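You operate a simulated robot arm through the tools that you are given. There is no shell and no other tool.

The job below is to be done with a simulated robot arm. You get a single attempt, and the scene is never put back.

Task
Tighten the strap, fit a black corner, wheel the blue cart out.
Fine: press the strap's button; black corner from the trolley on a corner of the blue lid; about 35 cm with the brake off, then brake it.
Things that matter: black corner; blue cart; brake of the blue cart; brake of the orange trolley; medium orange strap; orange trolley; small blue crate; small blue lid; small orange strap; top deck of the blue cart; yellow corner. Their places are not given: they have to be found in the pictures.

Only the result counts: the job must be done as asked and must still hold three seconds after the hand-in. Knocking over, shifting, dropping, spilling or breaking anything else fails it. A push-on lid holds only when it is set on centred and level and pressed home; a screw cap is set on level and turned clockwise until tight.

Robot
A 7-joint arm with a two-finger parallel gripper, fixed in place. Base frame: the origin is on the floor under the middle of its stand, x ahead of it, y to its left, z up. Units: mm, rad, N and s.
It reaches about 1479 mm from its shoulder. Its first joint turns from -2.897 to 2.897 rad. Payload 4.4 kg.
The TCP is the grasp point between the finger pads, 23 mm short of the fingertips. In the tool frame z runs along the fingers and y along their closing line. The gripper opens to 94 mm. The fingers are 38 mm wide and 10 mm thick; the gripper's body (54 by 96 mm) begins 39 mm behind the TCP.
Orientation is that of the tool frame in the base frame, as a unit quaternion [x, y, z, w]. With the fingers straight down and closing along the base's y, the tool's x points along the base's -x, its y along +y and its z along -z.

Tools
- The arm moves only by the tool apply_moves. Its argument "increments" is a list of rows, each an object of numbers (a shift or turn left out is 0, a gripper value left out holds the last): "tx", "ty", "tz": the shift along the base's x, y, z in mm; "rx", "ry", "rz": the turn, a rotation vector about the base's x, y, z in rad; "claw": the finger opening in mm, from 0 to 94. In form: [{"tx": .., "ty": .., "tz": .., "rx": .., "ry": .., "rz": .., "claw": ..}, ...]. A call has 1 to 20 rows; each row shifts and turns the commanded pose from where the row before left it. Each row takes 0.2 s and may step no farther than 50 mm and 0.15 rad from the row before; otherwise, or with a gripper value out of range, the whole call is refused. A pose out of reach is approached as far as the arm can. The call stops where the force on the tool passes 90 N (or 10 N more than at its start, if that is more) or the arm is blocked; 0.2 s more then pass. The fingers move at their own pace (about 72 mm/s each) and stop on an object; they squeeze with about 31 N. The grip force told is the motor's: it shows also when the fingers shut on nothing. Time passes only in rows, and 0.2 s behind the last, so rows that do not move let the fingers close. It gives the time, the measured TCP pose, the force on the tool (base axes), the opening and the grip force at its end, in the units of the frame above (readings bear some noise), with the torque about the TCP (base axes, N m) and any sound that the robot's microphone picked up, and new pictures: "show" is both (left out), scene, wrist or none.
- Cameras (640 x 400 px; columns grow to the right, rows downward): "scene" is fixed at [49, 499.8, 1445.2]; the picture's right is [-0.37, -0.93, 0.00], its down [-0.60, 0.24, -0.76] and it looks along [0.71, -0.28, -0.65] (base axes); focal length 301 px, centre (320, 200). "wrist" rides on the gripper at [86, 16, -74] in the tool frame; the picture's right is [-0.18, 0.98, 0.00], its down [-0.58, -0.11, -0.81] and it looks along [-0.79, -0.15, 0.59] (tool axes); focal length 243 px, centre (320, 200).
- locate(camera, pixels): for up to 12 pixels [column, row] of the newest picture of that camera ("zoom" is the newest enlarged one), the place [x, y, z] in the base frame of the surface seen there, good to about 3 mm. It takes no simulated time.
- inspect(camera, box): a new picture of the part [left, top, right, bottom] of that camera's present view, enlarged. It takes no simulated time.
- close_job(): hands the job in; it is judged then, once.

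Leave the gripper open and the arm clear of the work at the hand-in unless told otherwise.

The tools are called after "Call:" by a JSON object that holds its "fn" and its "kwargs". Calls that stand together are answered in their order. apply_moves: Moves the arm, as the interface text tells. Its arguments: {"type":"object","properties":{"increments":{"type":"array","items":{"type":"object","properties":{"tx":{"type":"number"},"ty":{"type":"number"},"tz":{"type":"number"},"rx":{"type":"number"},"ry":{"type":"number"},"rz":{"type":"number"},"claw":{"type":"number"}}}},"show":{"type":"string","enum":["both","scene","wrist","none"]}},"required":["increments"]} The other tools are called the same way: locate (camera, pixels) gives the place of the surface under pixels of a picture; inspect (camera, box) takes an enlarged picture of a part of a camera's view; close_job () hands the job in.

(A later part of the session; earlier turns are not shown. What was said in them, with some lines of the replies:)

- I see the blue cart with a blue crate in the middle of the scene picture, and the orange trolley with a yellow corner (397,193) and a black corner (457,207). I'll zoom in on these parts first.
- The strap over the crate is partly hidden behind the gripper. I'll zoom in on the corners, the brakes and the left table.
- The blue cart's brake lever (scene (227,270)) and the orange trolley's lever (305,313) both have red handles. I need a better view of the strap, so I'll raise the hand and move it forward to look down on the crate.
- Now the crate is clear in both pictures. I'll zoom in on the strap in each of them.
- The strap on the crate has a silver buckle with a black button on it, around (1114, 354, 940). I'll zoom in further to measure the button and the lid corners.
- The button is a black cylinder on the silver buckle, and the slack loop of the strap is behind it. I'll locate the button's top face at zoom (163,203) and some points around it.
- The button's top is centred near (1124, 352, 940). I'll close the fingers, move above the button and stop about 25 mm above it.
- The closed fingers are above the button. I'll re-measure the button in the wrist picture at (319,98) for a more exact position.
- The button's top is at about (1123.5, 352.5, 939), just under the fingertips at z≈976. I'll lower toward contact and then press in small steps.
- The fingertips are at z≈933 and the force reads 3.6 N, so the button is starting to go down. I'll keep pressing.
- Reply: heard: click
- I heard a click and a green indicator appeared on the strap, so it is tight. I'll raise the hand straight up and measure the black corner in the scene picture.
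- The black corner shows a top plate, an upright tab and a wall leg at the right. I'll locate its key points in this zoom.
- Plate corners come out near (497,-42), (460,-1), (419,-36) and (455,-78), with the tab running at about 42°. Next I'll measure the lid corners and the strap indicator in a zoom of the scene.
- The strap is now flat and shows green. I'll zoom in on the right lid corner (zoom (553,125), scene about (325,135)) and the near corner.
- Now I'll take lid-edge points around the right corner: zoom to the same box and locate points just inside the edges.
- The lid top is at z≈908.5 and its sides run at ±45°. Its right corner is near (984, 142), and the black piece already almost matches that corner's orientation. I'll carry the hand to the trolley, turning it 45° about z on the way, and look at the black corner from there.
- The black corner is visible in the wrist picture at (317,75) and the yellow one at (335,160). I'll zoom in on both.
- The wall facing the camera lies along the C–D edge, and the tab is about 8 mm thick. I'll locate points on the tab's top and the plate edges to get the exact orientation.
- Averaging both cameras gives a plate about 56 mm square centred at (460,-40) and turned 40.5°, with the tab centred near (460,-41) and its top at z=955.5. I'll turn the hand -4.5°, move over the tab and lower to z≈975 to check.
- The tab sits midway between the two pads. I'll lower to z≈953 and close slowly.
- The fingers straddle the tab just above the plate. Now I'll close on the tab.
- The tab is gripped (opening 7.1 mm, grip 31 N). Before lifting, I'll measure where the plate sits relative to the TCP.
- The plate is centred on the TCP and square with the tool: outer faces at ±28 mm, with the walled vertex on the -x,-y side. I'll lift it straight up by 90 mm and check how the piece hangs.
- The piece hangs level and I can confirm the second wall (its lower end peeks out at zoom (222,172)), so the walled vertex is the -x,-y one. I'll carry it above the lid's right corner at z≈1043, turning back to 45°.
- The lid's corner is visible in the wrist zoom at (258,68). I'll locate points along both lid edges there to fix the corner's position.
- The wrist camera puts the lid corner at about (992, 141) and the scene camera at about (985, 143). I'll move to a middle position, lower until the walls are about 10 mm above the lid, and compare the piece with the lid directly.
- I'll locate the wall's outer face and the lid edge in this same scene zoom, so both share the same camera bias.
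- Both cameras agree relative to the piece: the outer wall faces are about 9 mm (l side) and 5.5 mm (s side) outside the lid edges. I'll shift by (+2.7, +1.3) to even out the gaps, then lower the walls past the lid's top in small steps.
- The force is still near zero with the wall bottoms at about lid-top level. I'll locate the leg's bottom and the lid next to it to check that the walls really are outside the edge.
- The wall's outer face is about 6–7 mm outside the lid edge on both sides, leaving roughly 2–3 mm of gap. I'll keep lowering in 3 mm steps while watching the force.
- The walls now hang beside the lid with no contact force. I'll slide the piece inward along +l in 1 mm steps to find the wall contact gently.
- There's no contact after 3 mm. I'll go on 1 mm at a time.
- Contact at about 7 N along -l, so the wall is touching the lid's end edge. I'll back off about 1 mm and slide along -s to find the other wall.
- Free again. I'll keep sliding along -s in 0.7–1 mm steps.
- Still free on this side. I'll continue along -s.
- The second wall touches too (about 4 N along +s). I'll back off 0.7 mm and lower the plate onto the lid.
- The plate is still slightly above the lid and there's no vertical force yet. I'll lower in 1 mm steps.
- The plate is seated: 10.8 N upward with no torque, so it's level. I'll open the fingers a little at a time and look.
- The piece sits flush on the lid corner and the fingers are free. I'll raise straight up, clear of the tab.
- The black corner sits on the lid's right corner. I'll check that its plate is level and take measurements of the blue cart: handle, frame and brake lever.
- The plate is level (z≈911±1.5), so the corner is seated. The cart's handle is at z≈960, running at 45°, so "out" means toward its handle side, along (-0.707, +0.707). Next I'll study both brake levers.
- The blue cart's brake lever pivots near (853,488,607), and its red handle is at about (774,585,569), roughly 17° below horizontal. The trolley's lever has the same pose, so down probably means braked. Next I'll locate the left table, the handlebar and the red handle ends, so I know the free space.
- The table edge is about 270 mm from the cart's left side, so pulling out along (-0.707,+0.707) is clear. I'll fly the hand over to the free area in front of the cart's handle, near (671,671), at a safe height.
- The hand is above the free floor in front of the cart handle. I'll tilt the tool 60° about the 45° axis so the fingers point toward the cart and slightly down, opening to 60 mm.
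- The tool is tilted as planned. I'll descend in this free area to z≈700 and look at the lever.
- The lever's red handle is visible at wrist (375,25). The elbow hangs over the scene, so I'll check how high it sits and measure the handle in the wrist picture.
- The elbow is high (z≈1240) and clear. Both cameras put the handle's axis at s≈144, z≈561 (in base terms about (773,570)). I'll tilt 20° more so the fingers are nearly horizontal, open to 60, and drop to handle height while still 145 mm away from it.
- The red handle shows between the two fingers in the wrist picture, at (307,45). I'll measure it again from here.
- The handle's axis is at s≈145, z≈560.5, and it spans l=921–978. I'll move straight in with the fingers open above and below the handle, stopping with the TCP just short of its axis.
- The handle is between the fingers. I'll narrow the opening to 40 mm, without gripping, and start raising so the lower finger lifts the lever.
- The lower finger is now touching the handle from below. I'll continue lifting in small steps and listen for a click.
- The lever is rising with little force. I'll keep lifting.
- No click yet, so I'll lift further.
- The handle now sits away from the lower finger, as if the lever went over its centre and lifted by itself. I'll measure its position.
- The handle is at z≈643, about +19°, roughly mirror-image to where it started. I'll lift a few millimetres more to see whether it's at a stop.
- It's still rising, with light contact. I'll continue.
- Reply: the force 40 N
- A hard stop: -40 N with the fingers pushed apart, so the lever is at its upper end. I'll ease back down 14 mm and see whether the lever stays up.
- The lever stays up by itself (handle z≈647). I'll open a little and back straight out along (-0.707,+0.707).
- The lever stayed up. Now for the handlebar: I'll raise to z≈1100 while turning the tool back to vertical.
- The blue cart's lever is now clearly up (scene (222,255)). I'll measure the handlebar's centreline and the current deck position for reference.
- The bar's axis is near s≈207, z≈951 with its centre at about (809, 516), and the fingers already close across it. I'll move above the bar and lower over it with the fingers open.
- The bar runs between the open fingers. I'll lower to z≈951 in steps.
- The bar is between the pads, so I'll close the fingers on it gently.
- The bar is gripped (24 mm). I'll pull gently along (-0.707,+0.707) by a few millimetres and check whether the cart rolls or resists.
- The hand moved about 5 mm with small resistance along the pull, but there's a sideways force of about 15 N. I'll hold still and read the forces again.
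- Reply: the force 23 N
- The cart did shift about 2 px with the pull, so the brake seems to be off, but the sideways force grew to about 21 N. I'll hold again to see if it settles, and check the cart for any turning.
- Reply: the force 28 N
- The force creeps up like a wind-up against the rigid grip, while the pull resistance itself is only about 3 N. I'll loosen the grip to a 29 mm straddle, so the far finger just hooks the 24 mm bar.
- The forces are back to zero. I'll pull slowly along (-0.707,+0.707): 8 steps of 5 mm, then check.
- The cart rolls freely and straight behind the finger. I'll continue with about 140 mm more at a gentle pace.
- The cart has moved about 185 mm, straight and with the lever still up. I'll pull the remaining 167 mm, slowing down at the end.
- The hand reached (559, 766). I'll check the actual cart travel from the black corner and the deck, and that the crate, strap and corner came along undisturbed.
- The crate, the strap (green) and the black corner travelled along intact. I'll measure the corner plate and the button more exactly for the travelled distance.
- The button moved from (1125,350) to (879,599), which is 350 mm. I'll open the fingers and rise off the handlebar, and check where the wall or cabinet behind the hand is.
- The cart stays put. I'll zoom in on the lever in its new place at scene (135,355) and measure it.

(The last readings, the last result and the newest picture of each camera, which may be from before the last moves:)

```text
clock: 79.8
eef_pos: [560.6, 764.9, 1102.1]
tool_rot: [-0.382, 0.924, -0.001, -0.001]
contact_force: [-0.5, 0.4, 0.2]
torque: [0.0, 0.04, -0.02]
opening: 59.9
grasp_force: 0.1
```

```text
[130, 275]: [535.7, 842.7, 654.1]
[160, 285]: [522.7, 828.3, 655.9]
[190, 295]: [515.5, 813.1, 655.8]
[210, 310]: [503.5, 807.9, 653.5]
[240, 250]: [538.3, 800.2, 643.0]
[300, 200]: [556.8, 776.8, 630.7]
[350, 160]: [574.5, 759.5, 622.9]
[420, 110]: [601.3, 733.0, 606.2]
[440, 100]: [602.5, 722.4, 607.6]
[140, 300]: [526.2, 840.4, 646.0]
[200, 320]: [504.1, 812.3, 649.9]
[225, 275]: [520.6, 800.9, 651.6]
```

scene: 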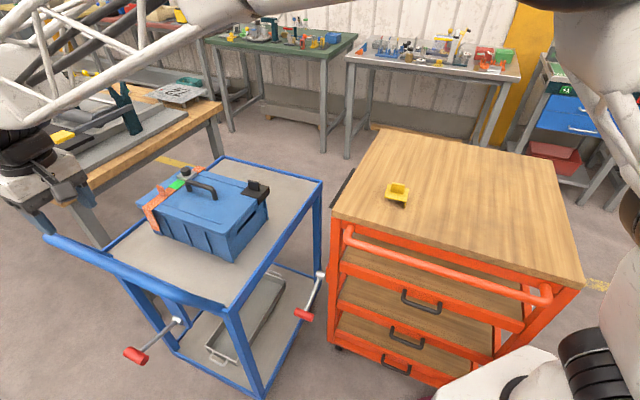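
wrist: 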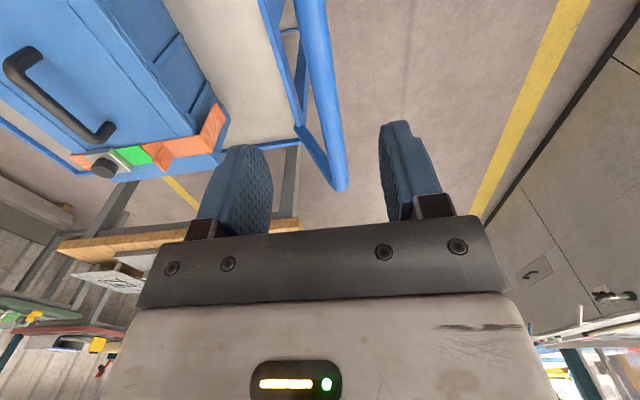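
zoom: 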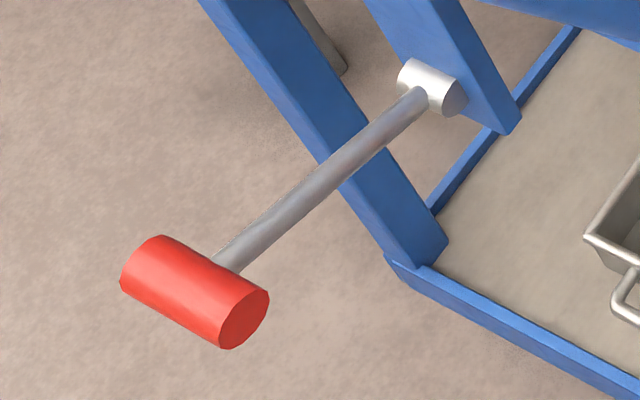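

The lever handle's axis is now at about s=-212, z=646, l≈950, i.e. near (522, 822). I'll move back over free floor to (410, 933), then tilt the tool 80° while descending to the lever's height.

Call:
{"fn": "apply_moves", "kwargs": {"increments": [{"tx": -30, "ty": 33.5}, {"tx": -30, "ty": 33.5}, {"tx": -30, "ty": 33.5}, {"tx": -30, "ty": 33.6}, {"tx": -30, "ty": 33.6}, {}], "show": "none"}}

Call:
{"fn": "apply_moves", "kwargs": {"increments": [{"tz": -45, "rx": -0.0987, "ry": -0.0987}, {"tz": -45, "rx": -0.0987, "ry": -0.0987}, {"tz": -45, "rx": -0.0987, "ry": -0.0987}, {"tz": -45, "rx": -0.0987, "ry": -0.0987}, {"tz": -45, "rx": -0.0987, "ry": -0.0987}, {}], "show": "both"}}

```text
clock: 81.2
eef_pos: [410.3, 934.6, 1101.8]
tool_rot: [-0.383, 0.924, 0.0, 0.0]
contact_force: [0.0, 0.0, 0.1]
torque: [-0.03, -0.04, -0.01]
opening: 60.2
grasp_force: 0.1
```

```text
clock: 82.6
eef_pos: [409.2, 933.2, 877.0]
tool_rot: [-0.36, 0.868, -0.316, 0.132]
contact_force: [0.7, 0.2, 0.3]
torque: [0.02, -0.01, 0.03]
opening: 59.8
grasp_force: 0.1
```

scene: 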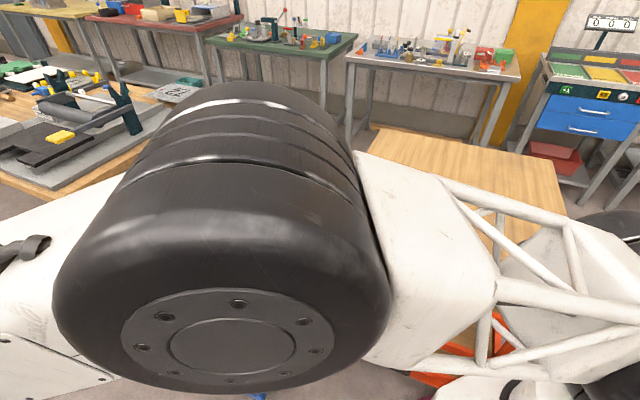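
wrist: 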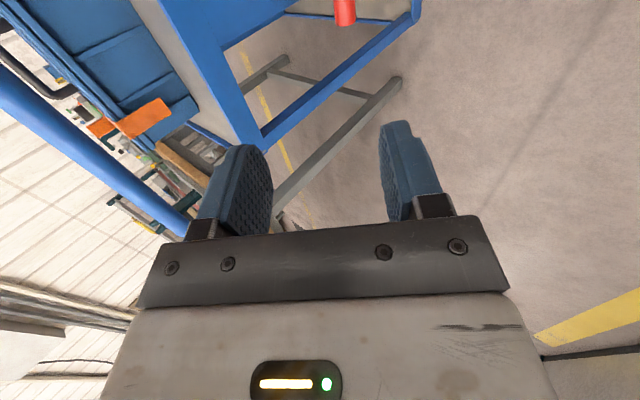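

The elbow now fills the scene camera's view, but it's well above everything. The wrist camera still sees the lever at (345,10), so I'll finish the tilt and descent.

Call:
{"fn": "apply_moves", "kwargs": {"increments": [{"tz": -45, "rx": -0.0987, "ry": -0.0987}, {"tz": -45, "rx": -0.0987, "ry": -0.0987}, {"tz": -45, "rx": -0.0987, "ry": -0.0987}, {"tz": -45, "rx": -0.0987, "ry": -0.0987}, {"tz": -48, "rx": -0.0987, "ry": -0.0987}, {}], "show": "both"}}

Call:
{"fn": "locate", "kwargs": {"camera": "wrist", "pixels": [[310, 20], [313, 40], [316, 60], [320, 75], [290, 10]]}}

```text
clock: 84.0
eef_pos: [410.6, 934.1, 647.4]
tool_rot: [-0.292, 0.707, -0.595, 0.247]
contact_force: [-0.1, 0.3, 0.1]
torque: [-0.02, 0.01, -0.02]
opening: 60.1
grasp_force: 0.1
```

scene: 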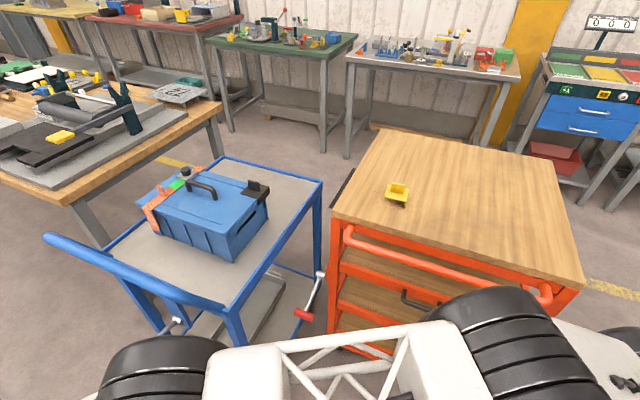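
wrist: 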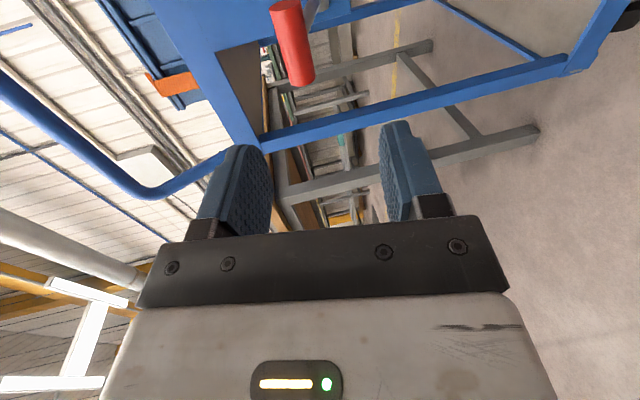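

```text
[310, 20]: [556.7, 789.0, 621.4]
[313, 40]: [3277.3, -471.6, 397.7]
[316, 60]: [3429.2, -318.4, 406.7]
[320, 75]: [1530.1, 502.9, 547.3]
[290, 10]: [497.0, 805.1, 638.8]
```

The handle is in view between the fingers' lines at wrist (292,42). I'll measure its centreline.

Call:
{"fn": "locate", "kwargs": {"camera": "wrist", "pixels": [[286, 20], [291, 40], [296, 58], [300, 74], [277, 30], [303, 40], [312, 15]]}}

Call:
{"fn": "inspect", "kwargs": {"camera": "wrist", "box": [200, 0, 420, 200]}}

```text
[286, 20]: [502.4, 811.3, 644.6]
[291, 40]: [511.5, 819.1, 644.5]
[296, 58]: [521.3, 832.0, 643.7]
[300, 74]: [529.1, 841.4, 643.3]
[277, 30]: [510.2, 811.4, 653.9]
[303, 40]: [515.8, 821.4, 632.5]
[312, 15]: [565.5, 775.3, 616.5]
```

```text
2.00 times, centred on (310, 100) of wrist
```

zoom: 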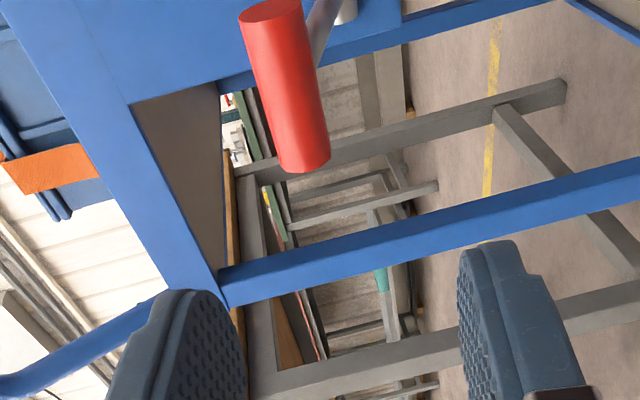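

The handle's axis is at s≈-206, z≈644. I'll move straight in with the fingers open 60 mm above and below it, stopping with the TCP 12 mm short of the axis.

Call:
{"fn": "apply_moves", "kwargs": {"increments": [{"tx": 24, "ty": -24}, {"tx": 24, "ty": -24}, {"tx": 24, "ty": -24}, {"tx": 18, "ty": -18}, {"tx": 10, "ty": -10}, {"tx": 7.1, "ty": -7.2}, {}], "show": "both"}}

Call:
{"fn": "inspect", "kwargs": {"camera": "wrist", "box": [180, 0, 460, 220]}}

```text
clock: 85.6
eef_pos: [517.4, 826.5, 649.2]
tool_rot: [-0.293, 0.707, -0.594, 0.247]
contact_force: [-0.2, 0.1, -0.1]
torque: [0.01, 0.03, 0.03]
opening: 59.9
grasp_force: 0.1
```

scene: 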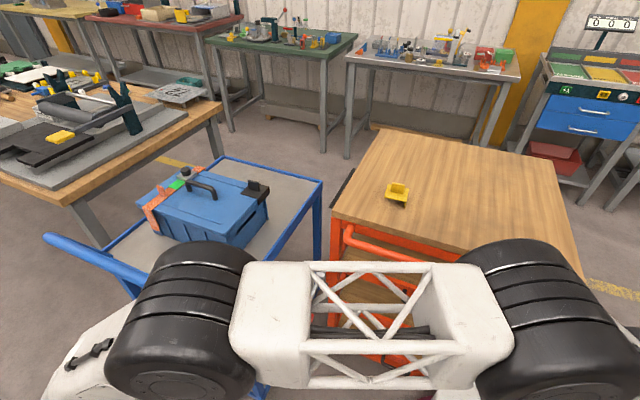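
wrist: 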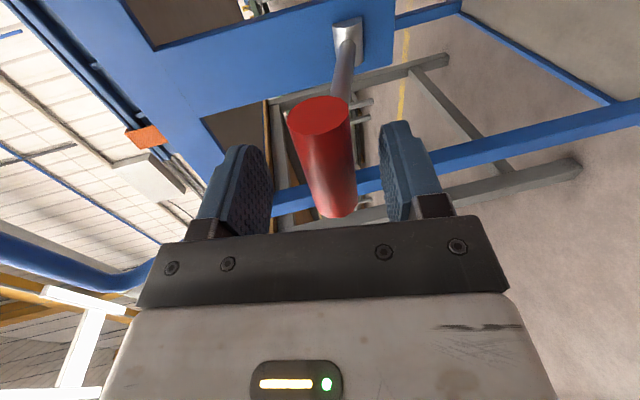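

```text
1.82 times, centred on (320, 110) of wrist
```

zoom: 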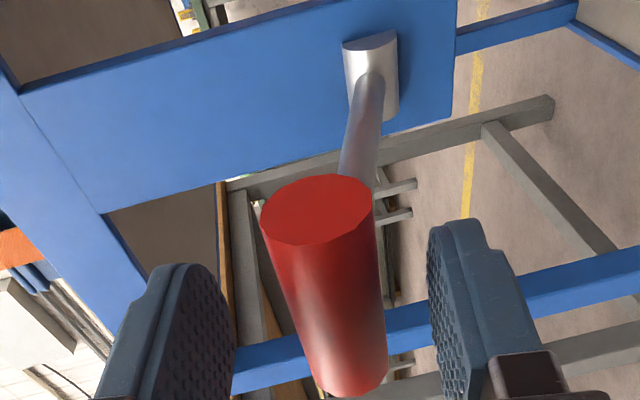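

The handle is between the fingers (upper finger at left). I'll set the opening to 46 mm and lower, so the upper finger pushes the lever down; the first 30 mm first.

Call:
{"fn": "apply_moves", "kwargs": {"increments": [{"claw": 46}, {"tz": -5}, {"tz": -5}, {"tz": -5}, {"tz": -5}, {"tz": -5}, {"tz": -5}, {}], "show": "wrist"}}

```text
clock: 87.4
eef_pos: [517.9, 827.5, 617.1]
tool_rot: [-0.293, 0.708, -0.594, 0.246]
contact_force: [0.3, -0.2, -0.6]
torque: [-0.02, 0.0, -0.01]
opening: 46.5
grasp_force: 0.7
```

wrist: 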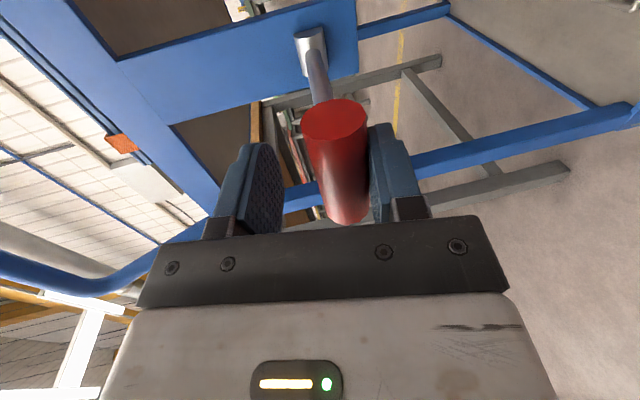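

The lever has dropped onto the lower finger by itself and follows the hand down. I'll continue lowering so it reaches its bottom position.

Call:
{"fn": "apply_moves", "kwargs": {"increments": [{"tz": -5}, {"tz": -5}, {"tz": -5}, {"tz": -5}, {"tz": -5}, {"tz": -5}, {}], "show": "wrist"}}

Call:
{"fn": "apply_moves", "kwargs": {"increments": [{"tz": -5}, {"tz": -5}, {"tz": -5}, {}], "show": "wrist"}}

```text
clock: 89.0
eef_pos: [515.9, 826.0, 587.8]
tool_rot: [-0.293, 0.707, -0.594, 0.246]
contact_force: [0.8, -1.1, -1.6]
torque: [0.0, 0.02, -0.02]
opening: 46.9
grasp_force: 0.6
```

wrist: 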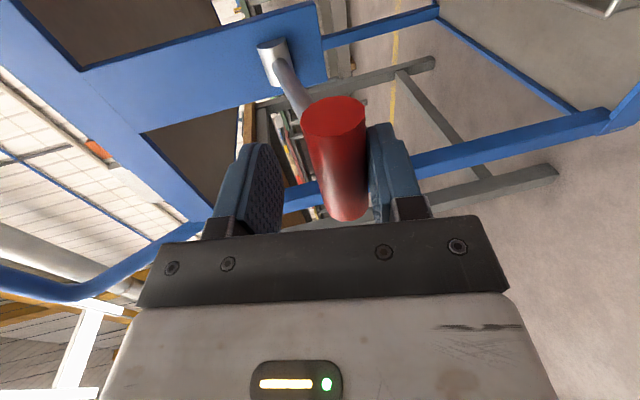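

```text
clock: 90.0
eef_pos: [518.3, 825.2, 572.5]
tool_rot: [-0.294, 0.707, -0.594, 0.247]
contact_force: [-1.2, 0.1, -1.7]
torque: [0.0, 0.07, -0.03]
opening: 46.7
grasp_force: 0.8
```

wrist: 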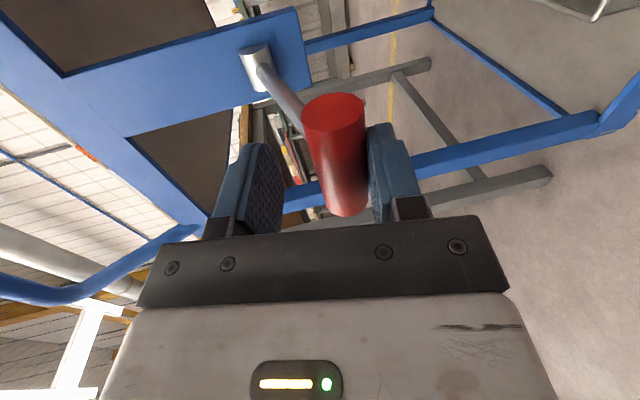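

The handle is now near its original low height (about 562). I'll keep lowering until the upper finger presses it onto its stop.

Call:
{"fn": "apply_moves", "kwargs": {"increments": [{"tz": -5}, {"tz": -5}, {"tz": -5}, {"tz": -4}, {}], "show": "wrist"}}

Call:
{"fn": "locate", "kwargs": {"camera": "wrist", "pixels": [[330, 130], [335, 150], [340, 170], [290, 80], [255, 60]]}}

```text
clock: 91.2
eef_pos: [517.9, 825.1, 554.3]
tool_rot: [-0.293, 0.707, -0.594, 0.247]
contact_force: [-0.4, -0.3, 0.5]
torque: [0.0, -0.02, 0.02]
opening: 46.3
grasp_force: 0.2
```

wrist: 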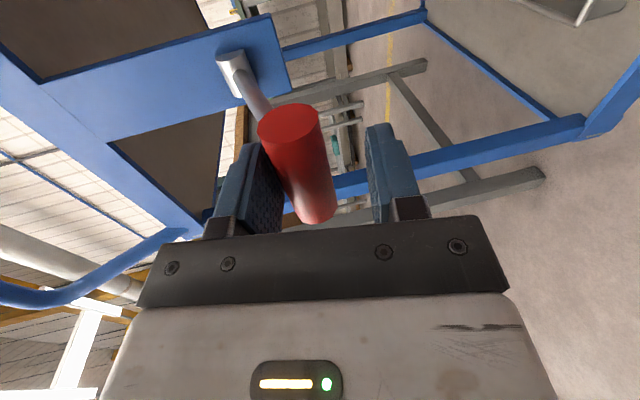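

```text
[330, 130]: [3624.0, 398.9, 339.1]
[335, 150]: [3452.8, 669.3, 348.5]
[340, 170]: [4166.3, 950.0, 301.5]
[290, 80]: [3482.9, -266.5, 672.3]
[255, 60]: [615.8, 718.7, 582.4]
```

The handle is at its stop and the upper finger is almost on it. I'll press down a few more millimetres and watch the force.

Call:
{"fn": "apply_moves", "kwargs": {"increments": [{"tz": -3}, {"tz": -2}, {}], "show": "wrist"}}

Call:
{"fn": "locate", "kwargs": {"camera": "wrist", "pixels": [[292, 130], [298, 150], [303, 170], [312, 195], [250, 85]]}}

```text
clock: 92.0
eef_pos: [517.6, 825.8, 550.3]
tool_rot: [-0.292, 0.707, -0.595, 0.247]
contact_force: [-0.2, 2.5, 14.6]
torque: [-0.36, -0.36, -0.04]
opening: 52.6
grasp_force: 7.9
```

wrist: 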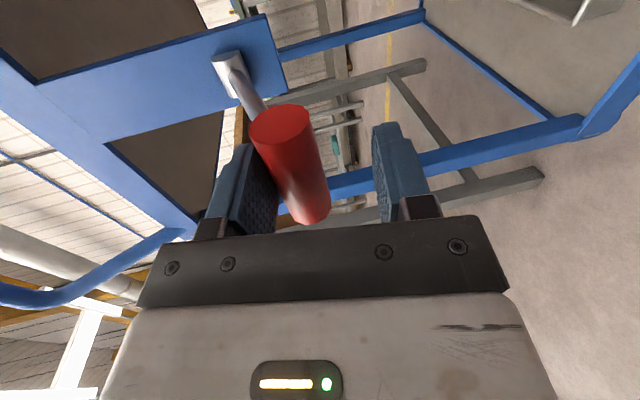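

```text
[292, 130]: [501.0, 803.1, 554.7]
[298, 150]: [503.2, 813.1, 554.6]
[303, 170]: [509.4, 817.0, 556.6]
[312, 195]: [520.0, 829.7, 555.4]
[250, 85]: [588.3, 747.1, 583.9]
```

The lever is firmly on its lower stop (15 N). I'll open to 60, centre the handle between the fingers without touching it, and back straight out.

Call:
{"fn": "apply_moves", "kwargs": {"increments": [{"tz": 5, "claw": 60}, {"tz": 6}, {}, {"tx": -10, "ty": 10}, {"tx": -20, "ty": 20}, {"tx": -30, "ty": 30}, {"tx": -30, "ty": 30}, {"tx": -30, "ty": 30}, {}], "show": "both"}}

Call:
{"fn": "inspect", "kwargs": {"camera": "wrist", "box": [200, 0, 420, 200]}}

```text
clock: 94.0
eef_pos: [396.5, 946.1, 559.8]
tool_rot: [-0.293, 0.707, -0.595, 0.246]
contact_force: [0.2, 0.3, 0.0]
torque: [0.03, -0.01, -0.01]
opening: 60.0
grasp_force: 0.1
```

scene: 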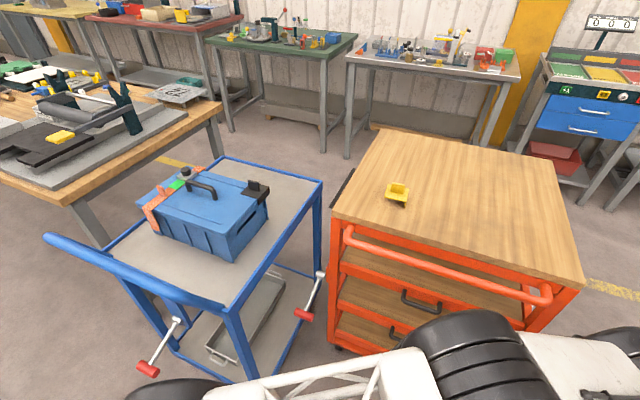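
wrist: 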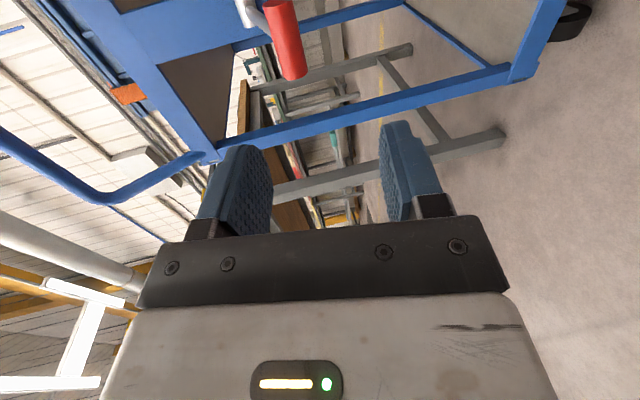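

```text
2.00 times, centred on (310, 100) of wrist
```

zoom: 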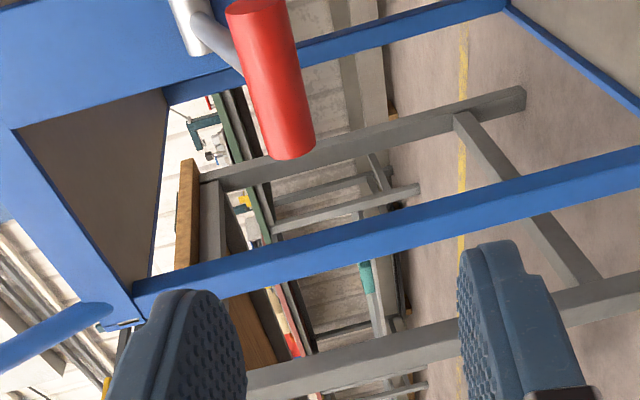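

The lever is down again (scene (148,368)). I'll check its angle and the cart's final position.

Call:
{"fn": "inspect", "kwargs": {"camera": "scene", "box": [110, 305, 206, 385]}}

Call:
{"fn": "locate", "kwargs": {"camera": "wrist", "pixels": [[280, 20], [285, 35], [290, 50], [294, 65], [255, 15], [243, 12]]}}

Call:
{"fn": "locate", "kwargs": {"camera": "scene", "pixels": [[148, 367], [143, 364], [165, 343], [177, 323], [255, 183], [187, 169]]}}

```text
5.00 times, centred on (158, 345) of scene
```

zoom: 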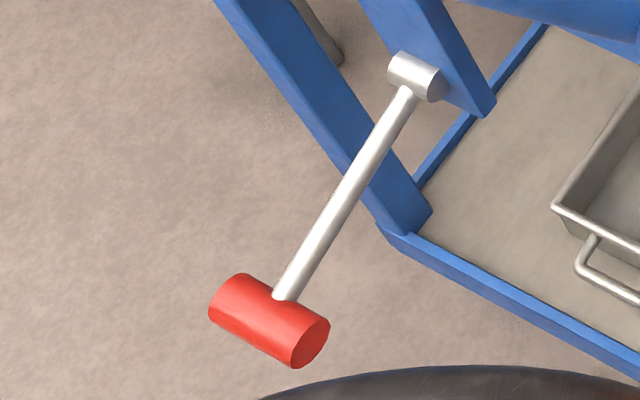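

```text
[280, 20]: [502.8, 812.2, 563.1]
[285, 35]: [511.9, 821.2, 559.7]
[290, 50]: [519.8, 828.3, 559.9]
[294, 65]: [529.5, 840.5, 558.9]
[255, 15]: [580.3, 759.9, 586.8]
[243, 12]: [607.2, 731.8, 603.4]
```

```text
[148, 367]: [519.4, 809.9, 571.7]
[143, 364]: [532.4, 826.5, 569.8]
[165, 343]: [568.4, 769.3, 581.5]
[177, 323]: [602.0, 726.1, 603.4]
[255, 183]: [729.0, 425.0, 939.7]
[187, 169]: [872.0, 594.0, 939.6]
```

The handle is back at z≈560 as at the start (down = braked), and the cart sits about 351 mm from where it began. Now I'll retract: raise the hand and bring the tool back to vertical, clear of the cart.

Call:
{"fn": "apply_moves", "kwargs": {"increments": [{"tx": -20, "ty": 20}, {"tz": 45, "rx": 0.0987, "ry": 0.0987}, {"tz": 45, "rx": 0.0987, "ry": 0.0987}, {"tz": 45, "rx": 0.0987, "ry": 0.0987}, {"tz": 45, "rx": 0.0987, "ry": 0.0987}, {"tz": 45, "rx": 0.0987, "ry": 0.0987}, {"tz": 45, "rx": 0.0987, "ry": 0.0987}, {"tz": 45, "rx": 0.0987, "ry": 0.0987}, {"tz": 45, "rx": 0.0987, "ry": 0.0987}, {"tz": 45, "rx": 0.0987, "ry": 0.0987}, {"tz": 45, "rx": 0.0987, "ry": 0.0987}, {"tz": 45}, {"tz": 45}, {}], "show": "both"}}

```text
clock: 97.0
eef_pos: [376.2, 966.5, 1100.1]
tool_rot: [-0.383, 0.924, -0.001, 0.002]
contact_force: [-0.1, 0.4, -0.2]
torque: [-0.02, -0.01, 0.02]
opening: 60.1
grasp_force: 0.0
```

scene: 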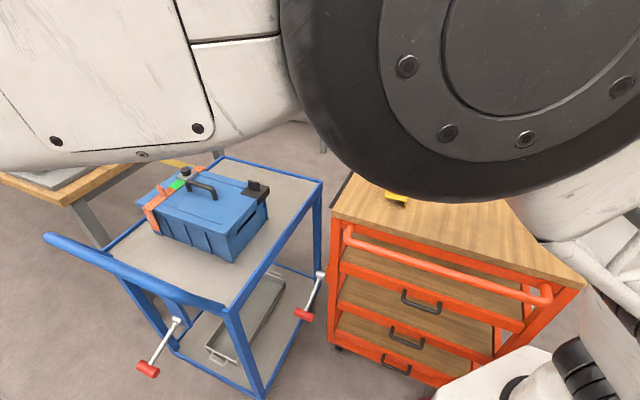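
wrist: 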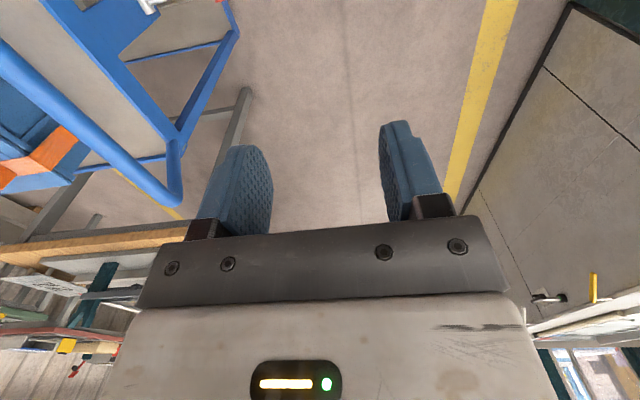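

The arm is clear. One last zoom to verify the strap, the black corner, the lid and both levers before handing in.

Call:
{"fn": "inspect", "kwargs": {"camera": "scene", "box": [120, 150, 300, 270]}}

Call:
{"fn": "inspect", "kwargs": {"camera": "scene", "box": [120, 250, 360, 400]}}

Call:
{"fn": "apply_moves", "kwargs": {"increments": [{"claw": 94}, {}, {}], "show": "scene"}}

```text
3.33 times, centred on (210, 210) of scene
```

zoom: 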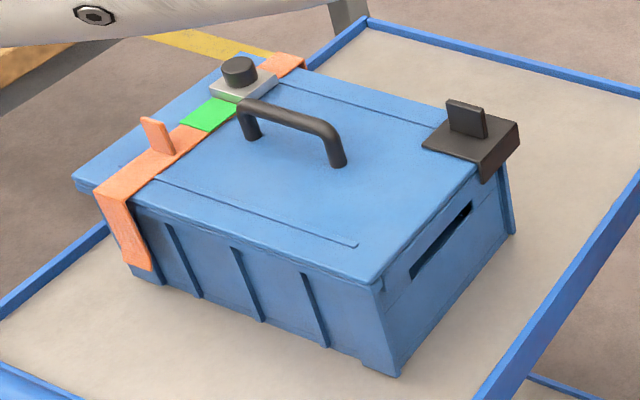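

```text
2.67 times, centred on (240, 325) of scene
```

zoom: 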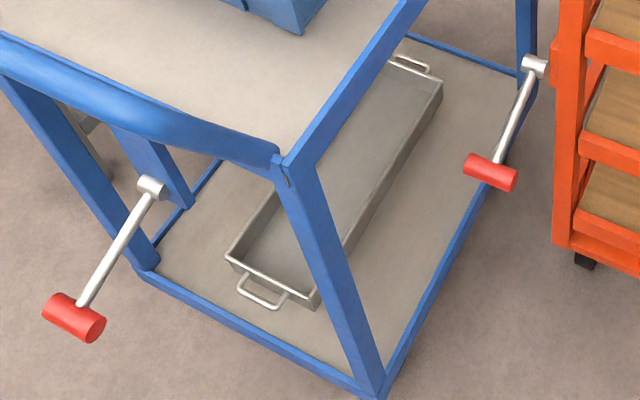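

```text
clock: 97.8
eef_pos: [375.3, 966.2, 1099.2]
tool_rot: [-0.382, 0.924, 0.0, 0.0]
contact_force: [-0.2, 1.1, -0.5]
torque: [-0.04, 0.02, -0.01]
opening: 93.8
grasp_force: 0.0
```

scene: 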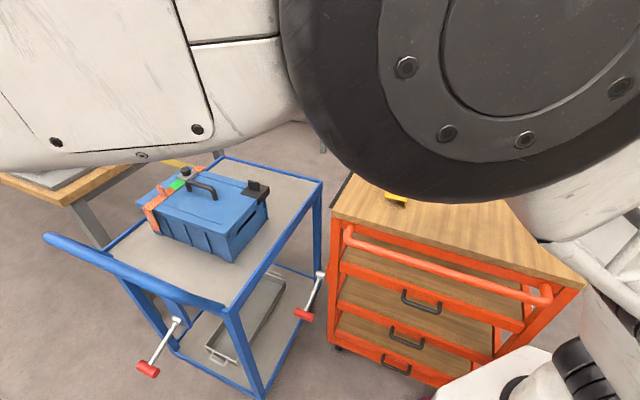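

Everything checks out:
- **Strap:** the indicator is green.
- **Black corner:** seated on the lid's corner.
- **Blue cart:** moved about 35 cm, with its lever down again (braked).
- **Trolley:** its lever and the yellow corner are untouched.
- **Arm:** the gripper is open and clear of the work.

I'm handing the job in.

Call:
{"fn": "close_job", "kwargs": {}}

```text
The job is handed in.
```

The job is handed in, and all three parts looked done at my last check. I don't have the judge's result yet.

- **Strap:** I pressed the button on the blue crate's strap. It clicked, the slack went out of the strap, and a green indicator showed. This was the only strap I could see; I never spotted a second orange one.
- **Black corner:** It sits level on the corner of the blue lid that was nearest the trolley, with both walls outside the lid's edges. It stayed in place while the cart moved.
- **Blue cart:** With the brake lever lifted, I pulled the cart about 35 cm out by its handlebar (350–356 mm measured). I then pushed the lever back down to its starting height. I didn't test the brake by pushing the cart, but it rolled freely with the lever up.

The trolley's brake lever and the yellow corner were not touched. The gripper was open and the arm clear of the work at hand-in.
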